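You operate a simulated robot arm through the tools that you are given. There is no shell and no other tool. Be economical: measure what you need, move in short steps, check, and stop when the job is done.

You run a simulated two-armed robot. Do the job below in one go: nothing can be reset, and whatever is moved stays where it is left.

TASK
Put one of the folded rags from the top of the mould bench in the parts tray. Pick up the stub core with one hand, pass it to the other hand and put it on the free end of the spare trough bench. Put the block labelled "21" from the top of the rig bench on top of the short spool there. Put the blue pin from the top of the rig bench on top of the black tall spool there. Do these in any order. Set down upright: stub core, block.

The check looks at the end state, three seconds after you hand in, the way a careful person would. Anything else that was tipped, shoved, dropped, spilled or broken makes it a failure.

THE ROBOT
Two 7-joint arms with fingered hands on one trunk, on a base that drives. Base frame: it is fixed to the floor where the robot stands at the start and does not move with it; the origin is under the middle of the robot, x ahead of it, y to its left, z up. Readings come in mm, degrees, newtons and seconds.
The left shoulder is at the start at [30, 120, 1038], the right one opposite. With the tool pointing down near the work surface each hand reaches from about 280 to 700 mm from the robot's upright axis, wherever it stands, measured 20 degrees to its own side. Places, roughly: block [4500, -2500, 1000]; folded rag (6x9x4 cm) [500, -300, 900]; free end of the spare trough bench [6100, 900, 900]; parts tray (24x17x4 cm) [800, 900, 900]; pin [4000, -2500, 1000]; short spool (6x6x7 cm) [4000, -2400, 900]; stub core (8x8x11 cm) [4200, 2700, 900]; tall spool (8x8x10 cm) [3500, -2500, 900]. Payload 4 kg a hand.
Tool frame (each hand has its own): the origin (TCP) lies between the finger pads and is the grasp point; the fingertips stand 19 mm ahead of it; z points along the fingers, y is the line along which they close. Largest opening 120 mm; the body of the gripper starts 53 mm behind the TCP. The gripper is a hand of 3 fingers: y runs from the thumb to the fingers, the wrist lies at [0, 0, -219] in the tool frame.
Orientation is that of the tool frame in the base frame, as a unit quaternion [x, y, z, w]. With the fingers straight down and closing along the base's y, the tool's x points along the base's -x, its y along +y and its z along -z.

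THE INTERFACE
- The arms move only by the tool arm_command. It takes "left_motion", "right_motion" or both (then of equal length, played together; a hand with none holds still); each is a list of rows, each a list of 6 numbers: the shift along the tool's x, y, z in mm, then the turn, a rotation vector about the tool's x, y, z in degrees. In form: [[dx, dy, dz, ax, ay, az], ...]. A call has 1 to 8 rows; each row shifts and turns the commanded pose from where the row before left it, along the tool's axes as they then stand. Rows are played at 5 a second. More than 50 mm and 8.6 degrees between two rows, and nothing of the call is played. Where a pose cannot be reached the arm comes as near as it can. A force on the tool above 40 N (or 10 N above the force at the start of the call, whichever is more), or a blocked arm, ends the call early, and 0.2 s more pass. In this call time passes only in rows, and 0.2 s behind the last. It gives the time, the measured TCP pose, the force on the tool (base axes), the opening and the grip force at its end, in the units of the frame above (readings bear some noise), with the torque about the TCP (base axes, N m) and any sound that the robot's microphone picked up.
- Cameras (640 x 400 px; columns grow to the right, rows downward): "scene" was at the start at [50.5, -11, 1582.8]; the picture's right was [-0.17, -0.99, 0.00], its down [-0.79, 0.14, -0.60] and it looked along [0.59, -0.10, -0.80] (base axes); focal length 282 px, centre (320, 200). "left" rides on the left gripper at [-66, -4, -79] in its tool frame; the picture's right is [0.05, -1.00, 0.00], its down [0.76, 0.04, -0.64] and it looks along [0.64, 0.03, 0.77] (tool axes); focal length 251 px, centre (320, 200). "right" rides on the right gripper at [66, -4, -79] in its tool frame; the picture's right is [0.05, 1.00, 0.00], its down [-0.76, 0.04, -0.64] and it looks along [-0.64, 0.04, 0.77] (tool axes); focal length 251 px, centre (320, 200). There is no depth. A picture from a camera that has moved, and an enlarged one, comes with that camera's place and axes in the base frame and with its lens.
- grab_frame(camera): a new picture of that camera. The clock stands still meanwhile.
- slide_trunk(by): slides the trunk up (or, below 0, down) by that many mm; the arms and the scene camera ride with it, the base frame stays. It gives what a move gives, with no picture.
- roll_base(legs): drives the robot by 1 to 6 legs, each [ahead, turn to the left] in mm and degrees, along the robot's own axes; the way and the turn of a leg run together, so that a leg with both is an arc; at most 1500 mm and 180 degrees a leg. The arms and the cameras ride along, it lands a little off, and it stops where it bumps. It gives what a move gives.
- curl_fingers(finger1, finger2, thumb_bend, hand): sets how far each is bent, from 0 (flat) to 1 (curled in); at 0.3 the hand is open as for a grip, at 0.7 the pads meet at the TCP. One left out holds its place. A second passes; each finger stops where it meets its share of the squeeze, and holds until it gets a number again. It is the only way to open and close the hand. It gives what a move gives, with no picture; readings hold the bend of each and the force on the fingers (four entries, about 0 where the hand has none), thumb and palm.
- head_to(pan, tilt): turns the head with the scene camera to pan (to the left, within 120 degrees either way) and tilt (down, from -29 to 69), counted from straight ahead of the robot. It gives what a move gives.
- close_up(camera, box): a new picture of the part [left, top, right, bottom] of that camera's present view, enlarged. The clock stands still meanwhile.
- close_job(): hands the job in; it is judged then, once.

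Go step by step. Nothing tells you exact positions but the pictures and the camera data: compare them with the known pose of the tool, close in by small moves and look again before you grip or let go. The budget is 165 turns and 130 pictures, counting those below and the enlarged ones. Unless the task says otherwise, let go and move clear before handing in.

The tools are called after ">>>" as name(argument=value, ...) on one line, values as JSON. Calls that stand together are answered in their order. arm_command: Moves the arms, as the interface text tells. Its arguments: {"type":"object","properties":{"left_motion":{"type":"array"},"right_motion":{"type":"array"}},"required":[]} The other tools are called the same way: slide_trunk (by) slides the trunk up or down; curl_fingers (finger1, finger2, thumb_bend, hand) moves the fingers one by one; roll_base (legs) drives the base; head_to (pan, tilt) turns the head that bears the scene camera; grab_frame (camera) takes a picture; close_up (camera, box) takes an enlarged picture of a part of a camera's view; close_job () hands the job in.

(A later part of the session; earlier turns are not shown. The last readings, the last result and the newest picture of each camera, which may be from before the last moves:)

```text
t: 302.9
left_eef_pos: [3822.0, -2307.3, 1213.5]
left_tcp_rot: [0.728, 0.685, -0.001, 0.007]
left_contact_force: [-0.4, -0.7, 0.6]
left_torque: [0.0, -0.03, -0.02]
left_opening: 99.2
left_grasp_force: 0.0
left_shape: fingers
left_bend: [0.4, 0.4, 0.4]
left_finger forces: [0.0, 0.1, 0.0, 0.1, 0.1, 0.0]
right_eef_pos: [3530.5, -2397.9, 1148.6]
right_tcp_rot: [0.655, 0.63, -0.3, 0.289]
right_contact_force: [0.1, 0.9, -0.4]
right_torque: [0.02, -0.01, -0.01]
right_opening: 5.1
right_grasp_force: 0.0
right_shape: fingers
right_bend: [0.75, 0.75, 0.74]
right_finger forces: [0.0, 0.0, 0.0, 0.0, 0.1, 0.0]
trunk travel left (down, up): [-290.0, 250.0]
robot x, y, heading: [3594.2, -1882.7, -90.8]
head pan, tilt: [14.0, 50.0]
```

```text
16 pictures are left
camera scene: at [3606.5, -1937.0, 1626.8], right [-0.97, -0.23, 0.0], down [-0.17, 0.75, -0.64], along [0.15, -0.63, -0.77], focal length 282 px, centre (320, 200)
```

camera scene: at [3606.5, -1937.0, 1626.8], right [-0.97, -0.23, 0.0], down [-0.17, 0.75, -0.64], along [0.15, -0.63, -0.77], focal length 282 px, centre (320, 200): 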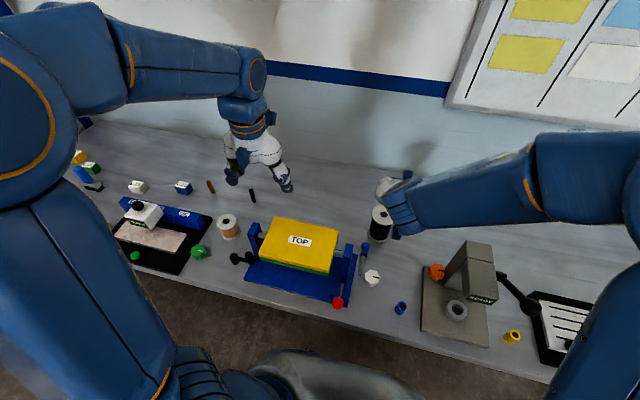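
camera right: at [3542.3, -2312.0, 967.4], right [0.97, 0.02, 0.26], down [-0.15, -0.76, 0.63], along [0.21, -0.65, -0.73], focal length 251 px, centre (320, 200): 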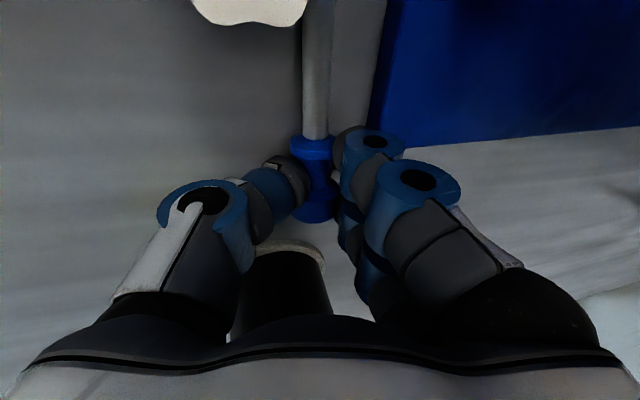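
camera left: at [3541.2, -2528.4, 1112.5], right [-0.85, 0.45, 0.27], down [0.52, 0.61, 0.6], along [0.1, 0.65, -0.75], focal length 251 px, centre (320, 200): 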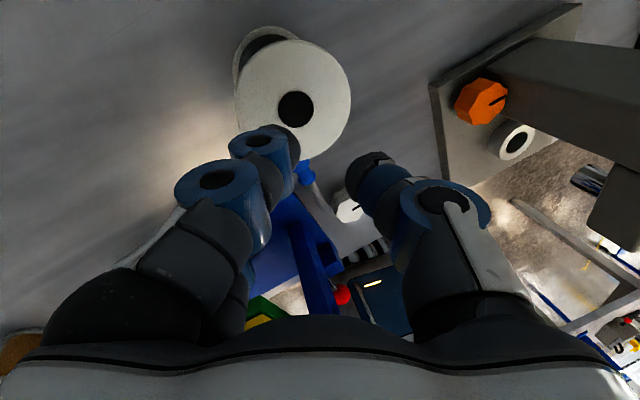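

The grip slipped off when lifting; the pin stayed near its place. I check its exact pose before another attempt (the right hand's forward pitch works well, which is useful).

>>> close_up(camera="scene", box=[330, 200, 430, 300])

```text
4.00 times, centred on (380, 250) of scene
camera zoom: at [3606.5, -1937.0, 1626.8], right [-0.97, -0.23, 0.0], down [-0.17, 0.75, -0.64], along [0.15, -0.63, -0.77], focal length 1128 px, centre (80, 0)
```

zoom: 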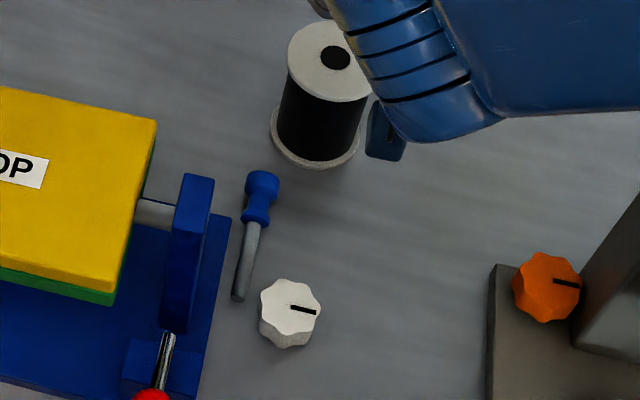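

The pin now lies from about [3576,-2408] (head) to [3581,-2310]. I'll cage its head with the leaned right hand and swing the head toward −x (pivoting about the shank end), away from the upright, then regrasp vertically.

>>> arm_command(right_motion=[[0, 0, 0, 0, 8.2, 0], [0, 0, 0, 0, 8.2, 0], [0, 0, 0, 0, 8.2, 0], [0, 0, 0, 0, 8.2, 0], [0, 0, 0, 0, 8.2, 0], [0, 0, 0, 0, 8.2, 0], [0, 20, 0, -7.5, 0, 0], [0, 20, 0, -7.5, 0, 0]])

>>> curl_fingers(hand="right", finger1=0.55, finger2=0.55, thumb_bend=0.55)

>>> arm_command(right_motion=[[0, -7.8, 39, 0, 0, 0], [0, -9, 39, 0, 0, 0], [0, -9, 39, 0, 0, 0], [0, -9, 39, 0, 0, 0], [0, 0, 0, 0, 0, 0]])

>>> grab_frame(camera="right")

```text
t: 304.7
left_eef_pos: [3822.3, -2307.1, 1213.6]
left_tcp_rot: [0.728, 0.685, -0.002, 0.007]
left_contact_force: [0.0, -0.2, -1.6]
left_torque: [0.0, -0.02, 0.04]
left_opening: 98.9
left_grasp_force: 0.2
left_shape: fingers
left_bend: [0.4, 0.4, 0.4]
left_finger forces: [0.1, 0.0, 0.0, 0.0, 0.0, 0.1]
right_eef_pos: [3570.3, -2398.3, 1152.7]
right_tcp_rot: [0.714, 0.688, 0.091, 0.095]
right_contact_force: [0.6, 0.1, -0.4]
right_torque: [0.05, 0.02, -0.01]
right_opening: 5.0
right_grasp_force: 0.0
right_shape: fingers
right_bend: [0.75, 0.75, 0.74]
right_finger forces: [0.0, 0.0, 0.0, 0.0, 0.0, 0.0]
trunk travel left (down, up): [-290.0, 250.0]
robot x, y, heading: [3591.3, -1883.8, -90.7]
head pan, tilt: [14.0, 50.0]
```

```text
t: 305.7
left_eef_pos: [3822.7, -2306.2, 1213.9]
left_tcp_rot: [0.729, 0.685, -0.001, 0.008]
left_contact_force: [0.0, 0.2, 0.1]
left_torque: [0.01, 0.0, -0.02]
left_opening: 99.4
left_grasp_force: 0.0
left_shape: fingers
left_bend: [0.4, 0.4, 0.4]
left_finger forces: [0.0, 0.0, 0.1, 0.0, 0.0, 0.0]
right_eef_pos: [3570.1, -2398.2, 1151.4]
right_tcp_rot: [0.714, 0.688, 0.09, 0.095]
right_contact_force: [0.0, -0.5, -0.5]
right_torque: [-0.01, -0.04, 0.0]
right_opening: 52.7
right_grasp_force: 0.1
right_shape: fingers
right_bend: [0.55, 0.55, 0.55]
right_finger forces: [0.0, 0.1, 0.1, 0.0, 0.1, 0.0]
trunk travel left (down, up): [-290.0, 250.0]
robot x, y, heading: [3590.7, -1883.3, -91.0]
head pan, tilt: [14.0, 50.0]
```

```text
t: 306.9
left_eef_pos: [3822.7, -2305.9, 1214.7]
left_tcp_rot: [0.728, 0.685, -0.002, 0.008]
left_contact_force: [-0.8, -0.6, -0.4]
left_torque: [0.0, 0.0, 0.01]
left_opening: 99.2
left_grasp_force: 0.0
left_shape: fingers
left_bend: [0.4, 0.4, 0.4]
left_finger forces: [0.0, 0.0, 0.0, 0.0, 0.0, 0.1]
right_eef_pos: [3579.1, -2398.7, 990.8]
right_tcp_rot: [0.714, 0.688, 0.089, 0.095]
right_contact_force: [-0.2, -1.1, 1.0]
right_torque: [0.0, 0.02, 0.0]
right_opening: 53.0
right_grasp_force: 0.1
right_shape: fingers
right_bend: [0.55, 0.55, 0.55]
right_finger forces: [0.0, 0.0, 0.1, 0.0, 0.0, 0.1]
trunk travel left (down, up): [-290.0, 250.0]
robot x, y, heading: [3592.5, -1884.2, -90.8]
head pan, tilt: [14.0, 50.0]
```

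```text
14 pictures are left
camera right: at [3558.3, -2331.3, 1066.7], right [0.97, 0.02, 0.26], down [-0.15, -0.76, 0.64], along [0.21, -0.65, -0.73], focal length 251 px, centre (320, 200)
```

right: 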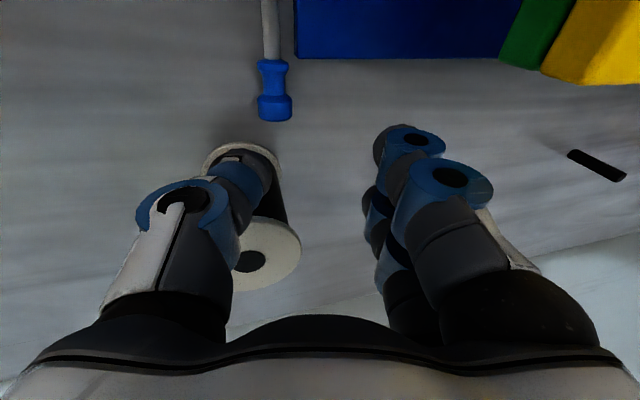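

Head located at [3575,-2391]. I lower the cage over it, swing it −x by 34 mm with yaw, then un-lean to vertical.

>>> arm_command(right_motion=[[2.5, -10.3, 29.3, 0, 0, 0], [2.5, -10.3, 29.3, 0, 0, 0], [2.5, -10, 28, 0, 0, 0], [1.8, -8.2, -2.1, 0, 0, 6.2], [0.9, -8.3, -2.2, 0, 0, 6.2], [0, -8.4, -2.2, 0, 0, 6.2], [-0.9, -8.3, -2.2, 0, 0, 6.2], [0, 0, 0, 0, 0, 0]])

>>> arm_command(right_motion=[[0, 0, -3, 7.5, 0, 0], [0, 0, 0, 7.5, 0, 0], [0, 0, 0, 0, 0, 0]])

>>> grab_frame(camera="right")

```text
t: 308.7
left_eef_pos: [3823.6, -2307.1, 1213.5]
left_tcp_rot: [0.728, 0.686, -0.003, 0.008]
left_contact_force: [0.1, -0.7, 0.2]
left_torque: [0.03, 0.03, 0.0]
left_opening: 99.2
left_grasp_force: 0.0
left_shape: fingers
left_bend: [0.4, 0.4, 0.4]
left_finger forces: [0.0, 0.0, 0.0, 0.1, 0.0, 0.0]
right_eef_pos: [3538.5, -2384.2, 900.6]
right_tcp_rot: [0.846, 0.518, 0.108, 0.073]
right_contact_force: [1.7, 0.6, 2.3]
right_torque: [-0.06, -0.03, 0.05]
right_opening: 52.8
right_grasp_force: 1.1
right_shape: fingers
right_bend: [0.55, 0.55, 0.55]
right_finger forces: [0.0, 2.2, 0.1, 0.0, 0.1, 0.1]
trunk travel left (down, up): [-290.0, 250.0]
robot x, y, heading: [3593.2, -1881.8, -90.7]
head pan, tilt: [14.0, 50.0]
```

```text
t: 309.5
left_eef_pos: [3821.8, -2306.4, 1213.6]
left_tcp_rot: [0.728, 0.686, -0.002, 0.008]
left_contact_force: [-0.2, 0.2, -0.7]
left_torque: [0.05, -0.02, -0.02]
left_opening: 99.2
left_grasp_force: 0.1
left_shape: fingers
left_bend: [0.4, 0.4, 0.4]
left_finger forces: [0.0, 0.0, 0.0, 0.0, 0.0, 0.0]
right_eef_pos: [3536.1, -2383.9, 901.5]
right_tcp_rot: [0.848, 0.528, 0.038, -0.038]
right_contact_force: [0.1, -0.3, -0.5]
right_torque: [-0.03, -0.03, -0.02]
right_opening: 52.6
right_grasp_force: 0.0
right_shape: fingers
right_bend: [0.55, 0.55, 0.55]
right_finger forces: [0.0, 0.0, 0.0, 0.0, 0.1, 0.1]
trunk travel left (down, up): [-290.0, 250.0]
robot x, y, heading: [3594.9, -1882.0, -91.0]
head pan, tilt: [14.0, 50.0]
```

```text
13 pictures are left
camera right: at [3560.6, -2331.6, 988.2], right [0.92, -0.39, -0.02], down [-0.31, -0.77, 0.56], along [-0.23, -0.51, -0.83], focal length 251 px, centre (320, 200)
```

right: 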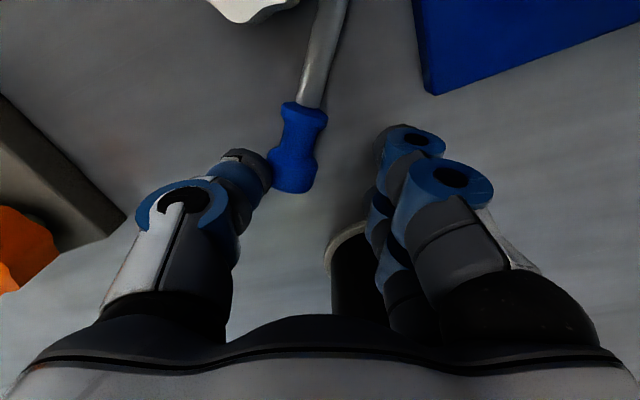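

The pin is in the cage, now angled ~33°. I align yaw and tilt, centre over the head, lower, and take a check picture.

>>> arm_command(right_motion=[[5, -5.5, 0, 0, -6.3, 0], [5.3, -5.2, 0, 0, 0, 8.4], [0, 0, 3, 0, 0, 1.5], [0, 0, 2.5, 0, 0, 0], [0, 0, 0, 0, 0, 0]])

>>> grab_frame(camera="right")

```text
t: 310.7
left_eef_pos: [3823.1, -2306.5, 1214.2]
left_tcp_rot: [0.729, 0.685, -0.002, 0.007]
left_contact_force: [-0.5, -0.6, 0.1]
left_torque: [-0.01, -0.04, 0.01]
left_opening: 99.2
left_grasp_force: 0.1
left_shape: fingers
left_bend: [0.4, 0.4, 0.4]
left_finger forces: [0.0, 0.1, 0.1, 0.1, 0.0, 0.1]
right_eef_pos: [3529.6, -2369.5, 898.2]
right_tcp_rot: [0.891, 0.454, -0.008, -0.007]
right_contact_force: [0.6, -0.4, -0.4]
right_torque: [-0.03, 0.0, 0.01]
right_opening: 52.8
right_grasp_force: 0.1
right_shape: fingers
right_bend: [0.55, 0.55, 0.55]
right_finger forces: [0.1, 0.0, 0.0, 0.1, 0.0, 0.1]
trunk travel left (down, up): [-290.0, 250.0]
robot x, y, heading: [3593.7, -1883.1, -90.9]
head pan, tilt: [14.0, 50.0]
```

```text
12 pictures are left
camera right: at [3568.9, -2315.1, 976.7], right [0.84, -0.54, -0.02], down [-0.4, -0.65, 0.65], along [-0.37, -0.54, -0.76], focal length 251 px, centre (320, 200)
```

right: 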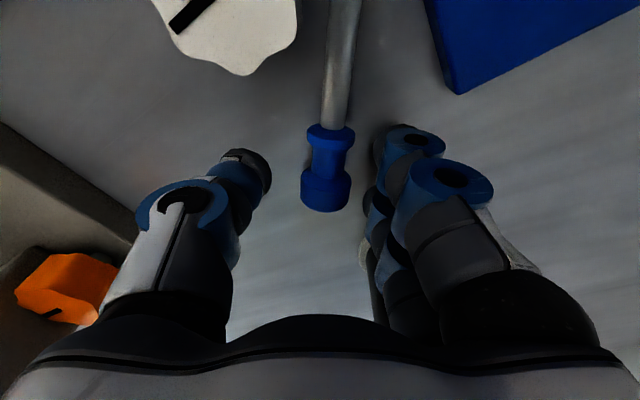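

Perfectly centred and aligned. I lower 4 mm and close firmly.

>>> arm_command(right_motion=[[0, 0, 4, 0, 0, 0], [0, 0, 0, 0, 0, 0]])

>>> curl_fingers(hand="right", finger1=0.62, finger2=0.62, thumb_bend=0.62)

>>> arm_command(right_motion=[[0, 0, 3, 0, 0, 0], [0, 0, 0, 0, 0, 0]])

```text
t: 311.3
left_eef_pos: [3823.4, -2306.9, 1213.7]
left_tcp_rot: [0.728, 0.685, -0.002, 0.008]
left_contact_force: [-0.2, -0.5, 0.3]
left_torque: [0.05, -0.03, -0.04]
left_opening: 99.2
left_grasp_force: 0.0
left_shape: fingers
left_bend: [0.4, 0.4, 0.4]
left_finger forces: [0.1, 0.0, 0.0, 0.0, 0.1, 0.0]
right_eef_pos: [3531.2, -2369.8, 893.5]
right_tcp_rot: [0.891, 0.454, -0.008, -0.008]
right_contact_force: [0.1, -0.5, -0.6]
right_torque: [-0.02, -0.02, -0.03]
right_opening: 52.8
right_grasp_force: 0.1
right_shape: fingers
right_bend: [0.55, 0.55, 0.55]
right_finger forces: [0.0, 0.1, 0.0, 0.0, 0.1, 0.0]
trunk travel left (down, up): [-290.0, 250.0]
robot x, y, heading: [3592.8, -1882.2, -90.9]
head pan, tilt: [14.0, 50.0]
```

```text
t: 312.3
left_eef_pos: [3822.3, -2307.3, 1213.3]
left_tcp_rot: [0.728, 0.685, -0.001, 0.008]
left_contact_force: [-0.3, 0.4, 0.0]
left_torque: [0.0, 0.02, -0.02]
left_opening: 99.3
left_grasp_force: 0.0
left_shape: fingers
left_bend: [0.4, 0.4, 0.4]
left_finger forces: [0.0, 0.0, 0.0, 0.0, 0.0, 0.0]
right_eef_pos: [3530.1, -2368.0, 893.8]
right_tcp_rot: [0.891, 0.455, -0.009, -0.008]
right_contact_force: [0.2, -0.4, 0.1]
right_torque: [0.01, -0.02, 0.01]
right_opening: 32.6
right_grasp_force: 0.1
right_shape: fingers
right_bend: [0.62, 0.62, 0.62]
right_finger forces: [0.0, 0.0, 0.0, 0.0, 0.0, 0.0]
trunk travel left (down, up): [-290.0, 250.0]
robot x, y, heading: [3590.5, -1882.8, -90.6]
head pan, tilt: [14.0, 50.0]
```

```text
t: 312.9
left_eef_pos: [3820.8, -2305.9, 1213.7]
left_tcp_rot: [0.729, 0.685, -0.002, 0.008]
left_contact_force: [0.6, 0.5, -1.1]
left_torque: [0.0, 0.03, 0.01]
left_opening: 99.4
left_grasp_force: 0.2
left_shape: fingers
left_bend: [0.4, 0.4, 0.4]
left_finger forces: [0.0, 0.1, 0.0, 0.0, 0.1, 0.0]
right_eef_pos: [3531.6, -2368.2, 891.6]
right_tcp_rot: [0.891, 0.454, -0.008, -0.007]
right_contact_force: [-0.4, 0.0, 0.0]
right_torque: [0.01, 0.0, 0.03]
right_opening: 33.0
right_grasp_force: 0.1
right_shape: fingers
right_bend: [0.62, 0.62, 0.62]
right_finger forces: [0.1, 0.0, 0.0, 0.0, 0.0, 0.0]
trunk travel left (down, up): [-290.0, 250.0]
robot x, y, heading: [3592.3, -1880.6, -91.0]
head pan, tilt: [14.0, 50.0]
```

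No table contact yet; I go lower for a deeper grip.

>>> arm_command(right_motion=[[0, 0, 3, 0, 0, 0], [0, 0, 0, 0, 0, 0]])

>>> arm_command(right_motion=[[0, 0, 3, 0, 0, 0], [0, 0, 0, 0, 0, 0]])

>>> curl_fingers(hand="right", finger1=0.8, finger2=0.8, thumb_bend=0.8)

```text
t: 313.5
left_eef_pos: [3822.5, -2306.9, 1214.0]
left_tcp_rot: [0.728, 0.685, -0.002, 0.008]
left_contact_force: [-0.2, 0.1, 0.5]
left_torque: [-0.01, 0.05, 0.01]
left_opening: 99.4
left_grasp_force: 0.1
left_shape: fingers
left_bend: [0.4, 0.4, 0.4]
left_finger forces: [0.0, 0.0, 0.0, 0.0, 0.0, 0.0]
right_eef_pos: [3531.8, -2369.4, 889.5]
right_tcp_rot: [0.891, 0.454, -0.008, -0.008]
right_contact_force: [-0.5, 0.2, 0.3]
right_torque: [-0.01, 0.01, -0.03]
right_opening: 32.7
right_grasp_force: 0.3
right_shape: fingers
right_bend: [0.62, 0.62, 0.62]
right_finger forces: [0.0, 0.1, 0.0, 0.1, 0.1, 0.0]
trunk travel left (down, up): [-290.0, 250.0]
robot x, y, heading: [3593.5, -1880.6, -90.9]
head pan, tilt: [14.0, 50.0]
```

```text
t: 314.1
left_eef_pos: [3822.9, -2305.4, 1213.9]
left_tcp_rot: [0.728, 0.685, -0.002, 0.008]
left_contact_force: [0.4, 0.3, -0.7]
left_torque: [0.0, -0.01, -0.05]
left_opening: 99.3
left_grasp_force: 0.0
left_shape: fingers
left_bend: [0.4, 0.4, 0.4]
left_finger forces: [0.1, 0.1, 0.0, 0.0, 0.0, 0.1]
right_eef_pos: [3531.7, -2369.4, 886.6]
right_tcp_rot: [0.891, 0.454, -0.008, -0.005]
right_contact_force: [0.6, -2.1, 16.1]
right_torque: [-0.11, -0.45, -0.02]
right_opening: 31.6
right_grasp_force: 8.4
right_shape: fingers
right_bend: [0.63, 0.62, 0.62]
right_finger forces: [12.4, 3.6, 0.1, 0.0, 0.1, 0.0]
trunk travel left (down, up): [-290.0, 250.0]
robot x, y, heading: [3592.5, -1882.1, -90.8]
head pan, tilt: [14.0, 50.0]
```

```text
t: 315.1
left_eef_pos: [3822.5, -2305.7, 1213.9]
left_tcp_rot: [0.728, 0.685, -0.002, 0.007]
left_contact_force: [0.3, 0.1, -0.7]
left_torque: [0.01, 0.01, 0.03]
left_opening: 99.4
left_grasp_force: 0.1
left_shape: fingers
left_bend: [0.4, 0.4, 0.4]
left_finger forces: [0.0, 0.1, 0.0, 0.0, 0.0, 0.0]
right_eef_pos: [3531.7, -2368.1, 884.8]
right_tcp_rot: [0.89, 0.455, -0.009, -0.007]
right_contact_force: [3.1, -1.5, 14.7]
right_torque: [-0.34, -0.3, 0.0]
right_opening: 24.5
right_grasp_force: 30.1
right_shape: fingers
right_bend: [0.65, 0.64, 0.67]
right_finger forces: [14.2, 23.4, 0.0, 0.0, 22.3, 0.0]
trunk travel left (down, up): [-290.0, 250.0]
robot x, y, heading: [3593.8, -1885.6, -90.7]
head pan, tilt: [14.0, 50.0]
```

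Strong grip (30 N at 24.5 mm). I lift.

>>> arm_command(right_motion=[[0, 0, -10, 0, 0, 0], [0, 0, -20, 0, 0, 0], [0, 0, 0, 0, 0, 0]])

>>> arm_command(right_motion=[[0, 0, -40, 0, 0, 0], [0, 0, -45, 0, 0, 0], [0, 0, -45, 0, 0, 0], [0, 0, -45, 0, 0, 0], [0, 0, -30, 0, 0, 0], [0, 0, 0, 0, 0, 0]])

```text
t: 315.9
left_eef_pos: [3821.6, -2308.0, 1213.7]
left_tcp_rot: [0.728, 0.686, -0.001, 0.007]
left_contact_force: [-0.5, 1.0, 0.3]
left_torque: [0.0, 0.02, -0.01]
left_opening: 99.1
left_grasp_force: 0.0
left_shape: fingers
left_bend: [0.4, 0.4, 0.4]
left_finger forces: [0.1, 0.1, 0.0, 0.1, 0.0, 0.1]
right_eef_pos: [3532.7, -2369.2, 915.3]
right_tcp_rot: [0.89, 0.455, -0.009, -0.009]
right_contact_force: [-0.8, -0.3, -0.4]
right_torque: [-0.03, 0.01, 0.01]
right_opening: 24.3
right_grasp_force: 23.1
right_shape: fingers
right_bend: [0.65, 0.64, 0.67]
right_finger forces: [10.9, 12.2, 0.1, 0.0, 23.1, 0.1]
trunk travel left (down, up): [-290.0, 250.0]
robot x, y, heading: [3590.3, -1881.3, -90.8]
head pan, tilt: [14.0, 50.0]
```

```text
t: 317.3
left_eef_pos: [3822.8, -2307.9, 1213.8]
left_tcp_rot: [0.728, 0.685, -0.002, 0.008]
left_contact_force: [1.3, 0.0, -0.3]
left_torque: [0.0, 0.03, 0.03]
left_opening: 99.2
left_grasp_force: 0.0
left_shape: fingers
left_bend: [0.4, 0.4, 0.4]
left_finger forces: [0.0, 0.0, 0.0, 0.0, 0.0, 0.0]
right_eef_pos: [3536.2, -2368.2, 1120.4]
right_tcp_rot: [0.89, 0.455, -0.008, -0.008]
right_contact_force: [0.2, 0.4, -0.4]
right_torque: [-0.03, 0.03, -0.03]
right_opening: 24.2
right_grasp_force: 23.3
right_shape: fingers
right_bend: [0.65, 0.64, 0.67]
right_finger forces: [10.8, 11.9, 0.0, 0.0, 23.3, 0.0]
trunk travel left (down, up): [-290.0, 250.0]
robot x, y, heading: [3586.5, -1882.9, -90.8]
head pan, tilt: [14.0, 50.0]
```

Held firmly. I yaw back and pitch the hand forward so the shank swings down.

>>> arm_command(right_motion=[[0, 0, -15, 0, 0, -8.4], [0, 0, -15, 0, 0, -8.4], [0, 0, -10, 0, 0, -8.4], [0, 0, 0, 0, 0, -8.4], [0, 0, 0, 0, -8.2, 0], [0, 0, 0, 0, -8.2, 0], [0, 0, 0, 0, -8.2, 0], [0, 0, 0, 0, -8.2, 0]])

>>> arm_command(right_motion=[[0, 0, 0, 0, -8.2, 0], [0, 0, 0, 0, -8.2, 0], [0, 0, 0, 0, -8.2, 0], [0, 0, 0, 0, -8.2, 0], [0, 0, 0, 0, -8.2, 0], [0, 0, 0, 0, -8.2, 0], [0, 0, 0, 0, -8.2, 0], [0, 0, 0, 0, 0, 0]])

>>> head_to(pan=0, tilt=50)

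>>> grab_frame(camera="scene")

```text
t: 319.1
left_eef_pos: [3823.1, -2306.6, 1213.8]
left_tcp_rot: [0.729, 0.685, -0.003, 0.008]
left_contact_force: [-0.2, 0.8, 0.8]
left_torque: [-0.02, -0.02, -0.01]
left_opening: 99.2
left_grasp_force: 0.0
left_shape: fingers
left_bend: [0.4, 0.4, 0.4]
left_finger forces: [0.0, 0.1, 0.0, 0.0, 0.0, 0.0]
right_eef_pos: [3536.7, -2369.8, 1161.1]
right_tcp_rot: [0.691, 0.667, -0.208, 0.186]
right_contact_force: [0.2, -0.2, -0.2]
right_torque: [-0.03, -0.02, 0.04]
right_opening: 24.1
right_grasp_force: 23.2
right_shape: fingers
right_bend: [0.65, 0.64, 0.67]
right_finger forces: [10.8, 11.7, 0.0, 0.0, 23.2, 0.0]
trunk travel left (down, up): [-290.0, 250.0]
robot x, y, heading: [3590.8, -1884.7, -90.9]
head pan, tilt: [14.0, 50.0]
```

```text
t: 320.9
left_eef_pos: [3822.9, -2306.5, 1214.9]
left_tcp_rot: [0.728, 0.686, -0.001, 0.007]
left_contact_force: [0.2, 0.3, -0.3]
left_torque: [-0.02, 0.02, 0.02]
left_opening: 99.1
left_grasp_force: 0.0
left_shape: fingers
left_bend: [0.4, 0.4, 0.4]
left_finger forces: [0.0, 0.1, 0.0, 0.1, 0.1, 0.1]
right_eef_pos: [3536.8, -2371.4, 1159.9]
right_tcp_rot: [-0.505, -0.495, 0.515, -0.484]
right_contact_force: [-0.1, 0.7, -0.5]
right_torque: [-0.01, -0.01, 0.03]
right_opening: 23.8
right_grasp_force: 21.4
right_shape: fingers
right_bend: [0.65, 0.64, 0.68]
right_finger forces: [10.3, 10.9, 0.1, 0.0, 22.1, 0.1]
trunk travel left (down, up): [-290.0, 250.0]
robot x, y, heading: [3588.7, -1883.1, -90.7]
head pan, tilt: [14.0, 50.0]
```

```text
t: 321.6
left_eef_pos: [3822.4, -2306.3, 1212.5]
left_tcp_rot: [0.728, 0.685, -0.002, 0.008]
left_contact_force: [0.1, 0.4, -0.7]
left_torque: [0.02, 0.0, 0.0]
left_opening: 99.4
left_grasp_force: 0.1
left_shape: fingers
left_bend: [0.4, 0.4, 0.4]
left_finger forces: [0.1, 0.0, 0.0, 0.0, 0.0, 0.1]
right_eef_pos: [3536.5, -2371.3, 1159.9]
right_tcp_rot: [-0.505, -0.496, 0.515, -0.483]
right_contact_force: [-0.1, -0.6, -0.9]
right_torque: [0.03, 0.0, 0.05]
right_opening: 23.5
right_grasp_force: 21.6
right_shape: fingers
right_bend: [0.65, 0.64, 0.68]
right_finger forces: [10.1, 10.9, 0.1, 0.1, 22.0, 0.1]
trunk travel left (down, up): [-290.0, 250.0]
robot x, y, heading: [3595.4, -1882.2, -91.0]
head pan, tilt: [0.0, 50.0]
```

```text
11 pictures are left
camera scene: at [3588.7, -1939.0, 1626.8], right [-1.0, 0.01, 0.0], down [0.01, 0.77, -0.64], along [-0.01, -0.64, -0.77], focal length 282 px, centre (320, 200)
```

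scene: 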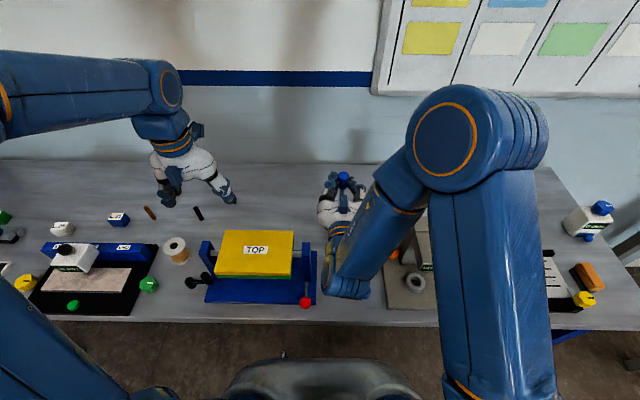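

Excellent: the hand is level, knob on top, shank pointing down. I move it over the right part of the spool's flange.

>>> arm_command(right_motion=[[0, -3.2, 30, 0, 0, 0], [0, -3.2, 30, 0, 0, 0], [0, -3.2, 30, 0, 0, 0], [40, 0, 0, 0, 0, 0], [30, 0, 0, 0, 0, 0], [0, 0, 0, 0, 0, 0]])

>>> close_up(camera="scene", box=[310, 140, 390, 240])

>>> grab_frame(camera="right")

```text
t: 323.0
left_eef_pos: [3821.8, -2306.8, 1214.4]
left_tcp_rot: [0.728, 0.685, -0.002, 0.008]
left_contact_force: [-0.4, -0.4, 0.2]
left_torque: [0.0, -0.02, 0.01]
left_opening: 99.4
left_grasp_force: 0.1
left_shape: fingers
left_bend: [0.4, 0.4, 0.4]
left_finger forces: [0.0, 0.0, 0.0, 0.0, 0.0, 0.0]
right_eef_pos: [3521.0, -2460.7, 1089.2]
right_tcp_rot: [-0.505, -0.496, 0.516, -0.483]
right_contact_force: [0.5, -0.8, 0.0]
right_torque: [0.03, 0.0, -0.02]
right_opening: 23.5
right_grasp_force: 21.8
right_shape: fingers
right_bend: [0.65, 0.64, 0.68]
right_finger forces: [10.1, 11.0, 0.0, 0.0, 22.1, 0.0]
trunk travel left (down, up): [-290.0, 250.0]
robot x, y, heading: [3591.5, -1885.8, -90.9]
head pan, tilt: [0.0, 50.0]
```

```text
4.00 times, centred on (350, 190) of scene
camera zoom: at [3588.4, -1938.6, 1626.9], right [-1.0, 0.01, 0.0], down [0.01, 0.77, -0.64], along [-0.01, -0.64, -0.77], focal length 1128 px, centre (200, 240)
```

zoom: 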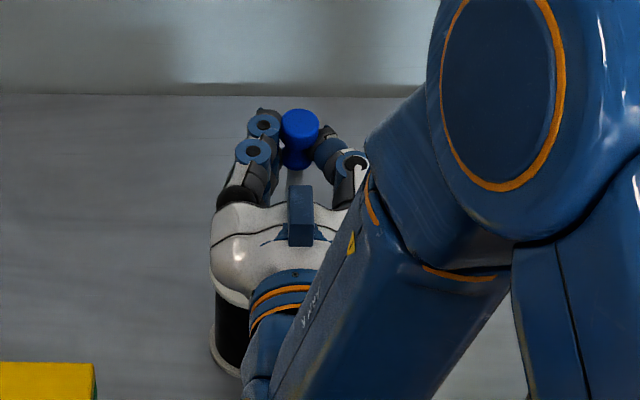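

```text
9 pictures are left
camera right: at [3520.5, -2381.9, 1022.9], right [1.0, -0.04, -0.08], down [0.08, 0.64, 0.76], along [0.02, -0.77, 0.64], focal length 251 px, centre (320, 200)
```

right: 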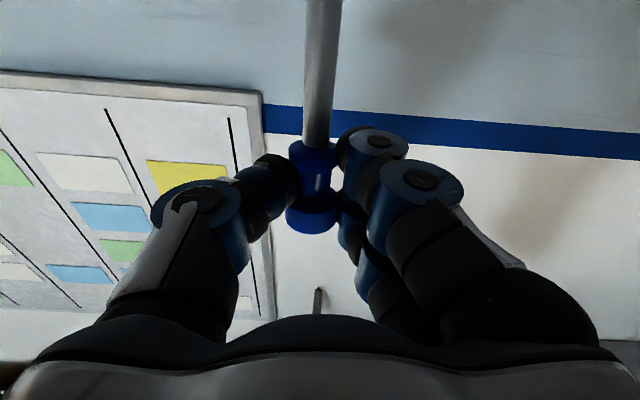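

Pin looks aligned with the tool axis. I lower to just above the flange, then feel for contact in small steps.

>>> arm_command(right_motion=[[24, 3, 0, 0, 0, 0], [20, 0, 0, 0, 0, 0], [0, 0, 0, 0, 0, 0]])

>>> arm_command(right_motion=[[3, 0, 0, 0, 0, 0], [3, 0, 0, 0, 0, 0], [0, 0, 0, 0, 0, 0]])

>>> arm_command(right_motion=[[2, 0, 0, 0, 0, 0], [0, 0, 0, 0, 0, 0]])

```text
t: 323.8
left_eef_pos: [3821.5, -2305.3, 1213.1]
left_tcp_rot: [0.729, 0.685, -0.002, 0.008]
left_contact_force: [-0.8, 0.5, -0.6]
left_torque: [-0.03, 0.0, -0.01]
left_opening: 99.5
left_grasp_force: 0.1
left_shape: fingers
left_bend: [0.4, 0.4, 0.4]
left_finger forces: [0.0, 0.0, 0.1, 0.0, 0.1, 0.0]
right_eef_pos: [3524.1, -2461.2, 1044.6]
right_tcp_rot: [-0.505, -0.496, 0.515, -0.483]
right_contact_force: [-0.2, -0.4, -0.6]
right_torque: [-0.03, -0.02, -0.02]
right_opening: 23.8
right_grasp_force: 22.2
right_shape: fingers
right_bend: [0.65, 0.64, 0.68]
right_finger forces: [10.1, 11.0, 0.1, 0.0, 22.2, 0.0]
trunk travel left (down, up): [-290.0, 250.0]
robot x, y, heading: [3591.2, -1882.9, -90.6]
head pan, tilt: [0.0, 50.0]
```

```text
t: 324.6
left_eef_pos: [3822.6, -2306.5, 1214.1]
left_tcp_rot: [0.728, 0.686, -0.002, 0.007]
left_contact_force: [0.4, 0.0, -0.9]
left_torque: [0.02, -0.02, -0.01]
left_opening: 99.2
left_grasp_force: 0.0
left_shape: fingers
left_bend: [0.4, 0.4, 0.4]
left_finger forces: [0.0, 0.0, 0.0, 0.1, 0.0, 0.0]
right_eef_pos: [3524.3, -2460.5, 1039.2]
right_tcp_rot: [-0.506, -0.496, 0.515, -0.483]
right_contact_force: [0.3, -0.2, -0.8]
right_torque: [0.03, 0.03, 0.02]
right_opening: 23.7
right_grasp_force: 21.3
right_shape: fingers
right_bend: [0.65, 0.64, 0.68]
right_finger forces: [10.2, 11.0, 0.0, 0.0, 22.2, 0.0]
trunk travel left (down, up): [-290.0, 250.0]
robot x, y, heading: [3590.5, -1885.0, -90.9]
head pan, tilt: [0.0, 50.0]
```

```text
t: 325.2
left_eef_pos: [3823.4, -2306.9, 1213.1]
left_tcp_rot: [0.728, 0.685, -0.002, 0.007]
left_contact_force: [0.6, 0.2, -0.2]
left_torque: [-0.01, -0.01, 0.02]
left_opening: 99.1
left_grasp_force: 0.0
left_shape: fingers
left_bend: [0.4, 0.4, 0.4]
left_finger forces: [0.0, 0.1, 0.0, 0.0, 0.1, 0.0]
right_eef_pos: [3523.6, -2460.4, 1037.3]
right_tcp_rot: [-0.505, -0.496, 0.515, -0.484]
right_contact_force: [0.5, 0.3, -0.2]
right_torque: [0.02, 0.0, 0.01]
right_opening: 23.6
right_grasp_force: 22.3
right_shape: fingers
right_bend: [0.65, 0.64, 0.68]
right_finger forces: [10.3, 10.9, 0.0, 0.0, 22.2, 0.0]
trunk travel left (down, up): [-290.0, 250.0]
robot x, y, heading: [3592.7, -1882.7, -91.0]
head pan, tilt: [0.0, 50.0]
```

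>>> arm_command(right_motion=[[2, 0, 0, 0, 0, 0], [0, 0, 0, 0, 0, 0]])

>>> arm_command(right_motion=[[1.5, 0, 0, 0, 0, 0], [0, 0, 0, 0, 0, 0]])

>>> arm_command(right_motion=[[1.5, 0, 0, 0, 0, 0], [0, 0, 0, 0, 0, 0]])

```text
t: 325.8
left_eef_pos: [3821.8, -2306.1, 1214.3]
left_tcp_rot: [0.728, 0.685, -0.001, 0.007]
left_contact_force: [0.4, -0.4, 0.3]
left_torque: [0.02, 0.03, 0.02]
left_opening: 99.1
left_grasp_force: 0.1
left_shape: fingers
left_bend: [0.4, 0.4, 0.4]
left_finger forces: [0.0, 0.1, 0.1, 0.0, 0.0, 0.0]
right_eef_pos: [3523.7, -2459.0, 1038.1]
right_tcp_rot: [-0.506, -0.494, 0.516, -0.484]
right_contact_force: [-1.4, 0.1, 7.2]
right_torque: [-0.06, 0.04, -0.03]
right_opening: 23.4
right_grasp_force: 22.1
right_shape: fingers
right_bend: [0.65, 0.64, 0.68]
right_finger forces: [10.7, 10.4, 0.0, 0.0, 22.7, 0.0]
trunk travel left (down, up): [-290.0, 250.0]
robot x, y, heading: [3593.3, -1883.7, -90.7]
head pan, tilt: [0.0, 50.0]
```

```text
t: 326.4
left_eef_pos: [3822.1, -2304.9, 1214.3]
left_tcp_rot: [0.728, 0.685, -0.002, 0.008]
left_contact_force: [-0.4, -0.4, 0.1]
left_torque: [0.05, 0.0, 0.01]
left_opening: 99.1
left_grasp_force: 0.0
left_shape: fingers
left_bend: [0.4, 0.4, 0.4]
left_finger forces: [0.0, 0.1, 0.0, 0.0, 0.0, 0.1]
right_eef_pos: [3523.2, -2459.7, 1036.1]
right_tcp_rot: [-0.504, -0.495, 0.516, -0.484]
right_contact_force: [-1.3, 1.3, 15.1]
right_torque: [-0.18, 0.16, -0.02]
right_opening: 23.5
right_grasp_force: 22.1
right_shape: fingers
right_bend: [0.65, 0.64, 0.68]
right_finger forces: [10.5, 10.4, 0.1, 0.0, 23.8, 0.1]
trunk travel left (down, up): [-290.0, 250.0]
robot x, y, heading: [3594.5, -1881.9, -90.9]
head pan, tilt: [0.0, 50.0]
```

```text
t: 327.0
left_eef_pos: [3822.5, -2304.0, 1213.8]
left_tcp_rot: [0.728, 0.686, -0.003, 0.009]
left_contact_force: [-0.7, 0.2, -0.1]
left_torque: [0.01, 0.01, 0.01]
left_opening: 99.2
left_grasp_force: 0.1
left_shape: fingers
left_bend: [0.4, 0.4, 0.4]
left_finger forces: [0.0, 0.0, 0.0, 0.1, 0.0, 0.0]
right_eef_pos: [3523.5, -2457.9, 1035.4]
right_tcp_rot: [-0.503, -0.494, 0.517, -0.485]
right_contact_force: [-2.9, 1.1, 23.8]
right_torque: [-0.27, 0.31, -0.05]
right_opening: 23.2
right_grasp_force: 23.9
right_shape: fingers
right_bend: [0.65, 0.64, 0.68]
right_finger forces: [10.2, 10.6, 0.0, 0.0, 25.8, 0.0]
trunk travel left (down, up): [-290.0, 250.0]
robot x, y, heading: [3591.3, -1880.9, -90.8]
head pan, tilt: [0.0, 50.0]
```

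Firm seat on the flange. I ease back to light pressure and open all fingers together in one modest step.

>>> arm_command(right_motion=[[-2.2, 0, 0, 0, 0, 0], [0, 0, 0, 0, 0, 0]])

>>> curl_fingers(hand="right", finger1=0.63, finger2=0.62, thumb_bend=0.66)

>>> close_up(camera="right", box=[240, 60, 400, 260])

```text
t: 327.6
left_eef_pos: [3822.3, -2303.6, 1214.2]
left_tcp_rot: [0.729, 0.685, -0.001, 0.007]
left_contact_force: [-0.8, 0.0, 0.3]
left_torque: [0.0, 0.01, 0.0]
left_opening: 99.4
left_grasp_force: 0.1
left_shape: fingers
left_bend: [0.4, 0.4, 0.4]
left_finger forces: [0.1, 0.1, 0.0, 0.0, 0.1, 0.0]
right_eef_pos: [3524.3, -2457.3, 1035.3]
right_tcp_rot: [-0.504, -0.495, 0.516, -0.484]
right_contact_force: [-2.3, 0.4, 18.1]
right_torque: [-0.26, 0.24, -0.06]
right_opening: 23.3
right_grasp_force: 23.0
right_shape: fingers
right_bend: [0.65, 0.64, 0.68]
right_finger forces: [9.9, 10.8, 0.1, 0.0, 25.0, 0.0]
trunk travel left (down, up): [-290.0, 250.0]
robot x, y, heading: [3591.3, -1883.7, -90.8]
head pan, tilt: [0.0, 50.0]
```

```text
t: 328.6
left_eef_pos: [3822.9, -2306.0, 1214.0]
left_tcp_rot: [0.729, 0.684, -0.002, 0.008]
left_contact_force: [-0.5, 0.0, -0.9]
left_torque: [0.03, 0.02, -0.01]
left_opening: 99.1
left_grasp_force: 0.1
left_shape: fingers
left_bend: [0.4, 0.4, 0.4]
left_finger forces: [0.1, 0.1, 0.0, 0.1, 0.0, 0.1]
right_eef_pos: [3523.9, -2459.0, 1034.5]
right_tcp_rot: [-0.505, -0.496, 0.514, -0.484]
right_contact_force: [0.0, 0.3, -1.1]
right_torque: [0.04, -0.02, 0.01]
right_opening: 26.8
right_grasp_force: 1.0
right_shape: fingers
right_bend: [0.63, 0.62, 0.65]
right_finger forces: [0.5, 0.4, 0.0, 0.0, 0.8, 0.0]
trunk travel left (down, up): [-290.0, 250.0]
robot x, y, heading: [3590.3, -1882.3, -90.9]
head pan, tilt: [0.0, 50.0]
```

```text
2.00 times, centred on (320, 160) of right
camera zoom: at [3522.9, -2380.8, 968.9], right [1.0, -0.04, -0.08], down [0.08, 0.64, 0.76], along [0.02, -0.77, 0.64], focal length 503 px, centre (320, 280)
```

zoom: 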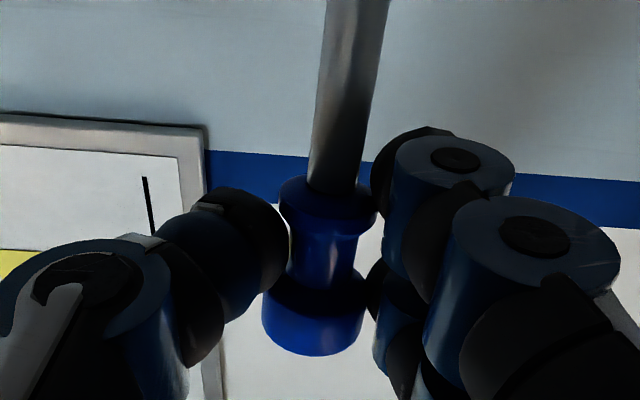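

The load is off and the pin stands within ~2° of vertical, barely touched. I open further, evenly.

>>> curl_fingers(hand="right", finger1=0.53, finger2=0.52, thumb_bend=0.56)

>>> close_up(camera="right", box=[240, 60, 400, 260])

```text
t: 329.6
left_eef_pos: [3822.5, -2307.0, 1213.0]
left_tcp_rot: [0.728, 0.686, -0.002, 0.008]
left_contact_force: [0.8, -1.3, -0.4]
left_torque: [0.02, -0.01, -0.01]
left_opening: 99.0
left_grasp_force: 0.1
left_shape: fingers
left_bend: [0.4, 0.4, 0.4]
left_finger forces: [0.1, 0.0, 0.0, 0.0, 0.0, 0.1]
right_eef_pos: [3524.9, -2460.2, 1033.8]
right_tcp_rot: [-0.505, -0.496, 0.515, -0.484]
right_contact_force: [0.6, 0.0, -0.5]
right_torque: [0.0, -0.01, 0.04]
right_opening: 54.6
right_grasp_force: 0.2
right_shape: fingers
right_bend: [0.53, 0.52, 0.56]
right_finger forces: [0.0, 0.1, 0.1, 0.0, 0.1, 0.1]
trunk travel left (down, up): [-290.0, 250.0]
robot x, y, heading: [3596.5, -1883.7, -91.0]
head pan, tilt: [0.0, 50.0]
```

```text
2.00 times, centred on (320, 160) of right
camera zoom: at [3522.8, -2381.0, 969.0], right [1.0, -0.04, -0.08], down [0.08, 0.64, 0.76], along [0.02, -0.77, 0.64], focal length 503 px, centre (320, 280)
```

zoom: 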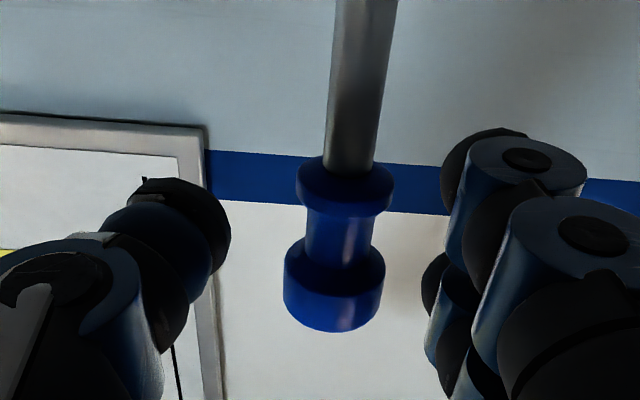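

The pin stands free on the spool. I withdraw the hand straight back, slowly at first.

>>> arm_command(right_motion=[[0, 0, -15, 0, 0, 0], [0, 0, -20, 0, 0, 0], [0, 0, -25, 0, 0, 0], [0, 0, -35, 0, 0, 0], [-30, 0, -30, 0, 0, 0], [-40, 0, -10, 0, 0, 0], [-40, 0, 0, 0, 0, 0], [0, 0, 0, 0, 0, 0]])

>>> grab_frame(camera="scene")

```text
t: 331.4
left_eef_pos: [3823.3, -2306.6, 1213.5]
left_tcp_rot: [0.729, 0.685, -0.001, 0.007]
left_contact_force: [0.1, -0.3, 0.2]
left_torque: [0.0, 0.02, -0.05]
left_opening: 99.0
left_grasp_force: 0.1
left_shape: fingers
left_bend: [0.4, 0.4, 0.4]
left_finger forces: [0.1, 0.0, 0.0, 0.1, 0.0, 0.1]
right_eef_pos: [3534.0, -2334.0, 1143.9]
right_tcp_rot: [-0.505, -0.496, 0.516, -0.482]
right_contact_force: [-0.5, -0.2, 0.0]
right_torque: [0.01, -0.02, -0.02]
right_opening: 54.1
right_grasp_force: 0.1
right_shape: fingers
right_bend: [0.53, 0.52, 0.56]
right_finger forces: [0.1, 0.1, 0.0, 0.1, 0.1, 0.1]
right hand out of reach, approached as far as the arm can: row 7
trunk travel left (down, up): [-290.0, 250.0]
robot x, y, heading: [3591.7, -1883.9, -91.1]
head pan, tilt: [0.0, 50.0]
```

```text
6 pictures are left
camera scene: at [3588.9, -1939.4, 1626.8], right [-1.0, 0.01, 0.0], down [0.01, 0.77, -0.64], along [-0.01, -0.64, -0.77], focal length 282 px, centre (320, 200)
```

scene: 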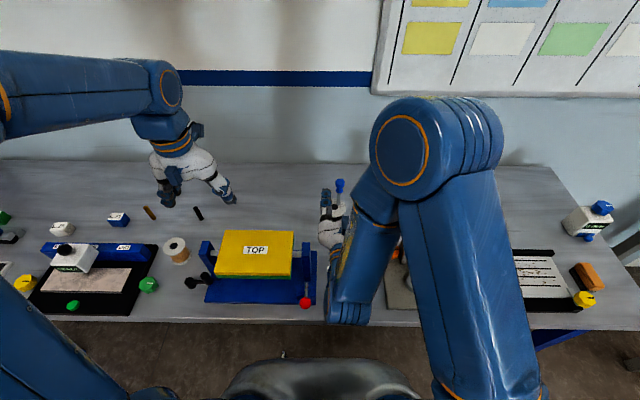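

The pin stands on the black spool. I back away gently and then restore the right hand to pointing down.

>>> roll_base(legs=[[-400, 0]])

>>> arm_command(right_motion=[[0, 0, 0, 0, 8.2, 0], [0, 0, 0, 0, 8.2, 0], [0, 0, 0, 0, 8.2, 0], [0, 0, 0, 0, 8.2, 0], [0, 0, 0, 0, 8.2, 0], [0, 0, 0, 0, 8.2, 0], [0, 0, 0, 0, 8.2, 0], [0, 0, 0, 0, 8.2, 0]])

>>> arm_command(right_motion=[[0, 0, 0, 0, 8.2, 0], [0, 0, 0, 0, 8.2, 0], [0, -30, 0, 0, 8.2, 0], [0, -40, 0, 0, 0, 0], [0, -40, 0, 0, 0, 0], [0, -40, 0, 0, 0, 0]])

>>> roll_base(legs=[[0, 38]])

>>> roll_base(legs=[[0, 38]])

```text
t: 333.9
left_eef_pos: [3827.3, -1908.0, 1213.9]
left_tcp_rot: [0.73, 0.683, -0.002, 0.008]
left_contact_force: [0.0, 0.3, 0.2]
left_torque: [-0.03, 0.02, 0.02]
left_opening: 99.1
left_grasp_force: 0.1
left_shape: fingers
left_bend: [0.4, 0.4, 0.4]
left_finger forces: [0.0, 0.1, 0.0, 0.0, 0.0, 0.1]
right_eef_pos: [3538.5, -1933.2, 1144.5]
right_tcp_rot: [-0.507, -0.493, 0.517, -0.482]
right_contact_force: [-0.7, -0.2, 0.2]
right_torque: [0.0, 0.0, 0.0]
right_opening: 54.2
right_grasp_force: 0.0
right_shape: fingers
right_bend: [0.53, 0.52, 0.56]
right_finger forces: [0.0, 0.0, 0.0, 0.1, 0.0, 0.0]
trunk travel left (down, up): [-290.0, 250.0]
robot x, y, heading: [3598.2, -1480.5, -90.9]
head pan, tilt: [0.0, 50.0]
```

```text
t: 335.7
left_eef_pos: [3826.7, -1909.1, 1213.6]
left_tcp_rot: [0.73, 0.683, -0.002, 0.008]
left_contact_force: [0.3, 0.6, -0.3]
left_torque: [0.0, -0.01, 0.01]
left_opening: 99.3
left_grasp_force: 0.0
left_shape: fingers
left_bend: [0.4, 0.4, 0.4]
left_finger forces: [0.1, 0.0, 0.0, 0.0, 0.0, 0.0]
right_eef_pos: [3541.5, -1941.4, 1143.4]
right_tcp_rot: [0.705, 0.677, -0.159, 0.138]
right_contact_force: [-0.5, -0.3, 0.0]
right_torque: [0.0, -0.02, -0.02]
right_opening: 54.3
right_grasp_force: 0.0
right_shape: fingers
right_bend: [0.53, 0.52, 0.56]
right_finger forces: [0.0, 0.0, 0.0, 0.1, 0.0, 0.0]
right hand out of reach, approached as far as the arm can: row 1
trunk travel left (down, up): [-290.0, 250.0]
robot x, y, heading: [3595.0, -1486.3, -91.1]
head pan, tilt: [0.0, 50.0]
```

```text
t: 337.1
left_eef_pos: [3826.1, -1909.1, 1213.7]
left_tcp_rot: [0.73, 0.683, -0.001, 0.008]
left_contact_force: [0.5, -0.2, -0.1]
left_torque: [0.0, -0.01, -0.01]
left_opening: 99.3
left_grasp_force: 0.1
left_shape: fingers
left_bend: [0.4, 0.4, 0.4]
left_finger forces: [0.0, 0.0, 0.0, 0.0, 0.0, 0.0]
right_eef_pos: [3392.7, -1932.5, 1145.1]
right_tcp_rot: [0.723, 0.691, -0.005, -0.009]
right_contact_force: [0.2, -0.5, -0.3]
right_torque: [0.0, -0.03, 0.0]
right_opening: 54.7
right_grasp_force: 0.1
right_shape: fingers
right_bend: [0.53, 0.52, 0.56]
right_finger forces: [0.0, 0.0, 0.0, 0.0, 0.0, 0.0]
trunk travel left (down, up): [-290.0, 250.0]
robot x, y, heading: [3595.7, -1488.7, -91.1]
head pan, tilt: [0.0, 50.0]
```

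```text
t: 339.3
left_eef_pos: [4040.7, -1680.9, 1213.7]
left_tcp_rot: [0.47, 0.883, 0.001, 0.007]
left_contact_force: [-0.5, 0.2, -0.2]
left_torque: [0.0, -0.03, -0.01]
left_opening: 99.2
left_grasp_force: 0.1
left_shape: fingers
left_bend: [0.4, 0.4, 0.4]
left_finger forces: [0.0, 0.0, 0.0, 0.0, 0.0, 0.0]
right_eef_pos: [3709.8, -1963.9, 1144.8]
right_tcp_rot: [0.461, 0.887, -0.009, -0.008]
right_contact_force: [1.2, -0.2, 0.1]
right_torque: [-0.01, -0.01, -0.02]
right_opening: 54.4
right_grasp_force: 0.0
right_shape: fingers
right_bend: [0.53, 0.52, 0.56]
right_finger forces: [0.0, 0.0, 0.0, 0.1, 0.1, 0.0]
trunk travel left (down, up): [-290.0, 250.0]
robot x, y, heading: [3561.5, -1513.1, -53.1]
head pan, tilt: [0.0, 50.0]
```

```text
t: 341.7
left_eef_pos: [4047.2, -1351.9, 1213.0]
left_tcp_rot: [0.157, 0.988, 0.002, 0.006]
left_contact_force: [-0.6, -0.1, -0.3]
left_torque: [-0.01, 0.03, 0.0]
left_opening: 99.0
left_grasp_force: 0.0
left_shape: fingers
left_bend: [0.4, 0.4, 0.4]
left_finger forces: [0.1, 0.1, 0.0, 0.0, 0.0, 0.1]
right_eef_pos: [3962.6, -1777.4, 1145.4]
right_tcp_rot: [0.148, 0.989, -0.011, -0.004]
right_contact_force: [0.5, 0.3, -0.1]
right_torque: [-0.01, 0.02, -0.03]
right_opening: 54.8
right_grasp_force: 0.0
right_shape: fingers
right_bend: [0.53, 0.52, 0.56]
right_finger forces: [0.0, 0.0, 0.0, 0.1, 0.0, 0.0]
trunk travel left (down, up): [-290.0, 250.0]
robot x, y, heading: [3558.6, -1555.6, -15.0]
head pan, tilt: [0.0, 50.0]
stopped in leg 1: the robot was blocked; the commanded pose is now the measured one
```

>>> roll_base(legs=[[740, 0]])

>>> roll_base(legs=[[0, -38]])

>>> roll_base(legs=[[0, -37]])

```text
t: 345.7
left_eef_pos: [4761.8, -1549.1, 1212.8]
left_tcp_rot: [0.161, 0.987, 0.002, 0.006]
left_contact_force: [-0.2, 1.0, 1.5]
left_torque: [-0.03, 0.02, 0.02]
left_opening: 99.2
left_grasp_force: 0.1
left_shape: fingers
left_bend: [0.4, 0.4, 0.4]
left_finger forces: [0.0, 0.0, 0.0, 0.0, 0.0, 0.0]
right_eef_pos: [4673.4, -1974.9, 1145.3]
right_tcp_rot: [0.152, 0.988, -0.012, -0.004]
right_contact_force: [0.6, 0.3, -0.1]
right_torque: [-0.02, 0.05, -0.01]
right_opening: 54.7
right_grasp_force: 0.0
right_shape: fingers
right_bend: [0.53, 0.52, 0.56]
right_finger forces: [0.1, 0.1, 0.0, 0.0, 0.0, 0.1]
trunk travel left (down, up): [-290.0, 250.0]
robot x, y, heading: [4266.4, -1748.7, -15.3]
head pan, tilt: [0.0, 50.0]
```

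```text
t: 348.0
left_eef_pos: [4781.4, -1891.6, 1214.0]
left_tcp_rot: [0.467, 0.884, 0.001, 0.007]
left_contact_force: [-0.4, 0.1, 0.2]
left_torque: [0.02, 0.0, -0.02]
left_opening: 99.1
left_grasp_force: 0.0
left_shape: fingers
left_bend: [0.4, 0.4, 0.4]
left_finger forces: [0.0, 0.0, 0.0, 0.0, 0.1, 0.1]
right_eef_pos: [4454.4, -2177.6, 1144.8]
right_tcp_rot: [0.459, 0.888, -0.007, -0.006]
right_contact_force: [-0.7, -0.4, -0.8]
right_torque: [0.03, 0.0, 0.0]
right_opening: 54.9
right_grasp_force: 0.1
right_shape: fingers
right_bend: [0.53, 0.52, 0.56]
right_finger forces: [0.1, 0.0, 0.1, 0.1, 0.0, 0.0]
trunk travel left (down, up): [-290.0, 250.0]
robot x, y, heading: [4304.6, -1722.3, -53.4]
head pan, tilt: [0.0, 50.0]
stopped in leg 1: the robot was blocked; the commanded pose is now the measured one
```

```text
t: 350.2
left_eef_pos: [4581.7, -2147.0, 1214.1]
left_tcp_rot: [0.726, 0.688, -0.002, 0.007]
left_contact_force: [1.0, 0.3, 0.1]
left_torque: [-0.01, 0.03, -0.03]
left_opening: 99.1
left_grasp_force: 0.0
left_shape: fingers
left_bend: [0.4, 0.4, 0.4]
left_finger forces: [0.0, 0.0, 0.0, 0.0, 0.0, 0.0]
right_eef_pos: [4149.8, -2174.0, 1146.2]
right_tcp_rot: [0.72, 0.694, -0.007, -0.009]
right_contact_force: [-0.3, 0.7, 0.6]
right_torque: [0.02, -0.01, 0.03]
right_opening: 54.7
right_grasp_force: 0.1
right_shape: fingers
right_bend: [0.53, 0.52, 0.56]
right_finger forces: [0.0, 0.1, 0.0, 0.0, 0.1, 0.1]
trunk travel left (down, up): [-290.0, 250.0]
robot x, y, heading: [4351.8, -1722.9, -90.5]
head pan, tilt: [0.0, 50.0]
```

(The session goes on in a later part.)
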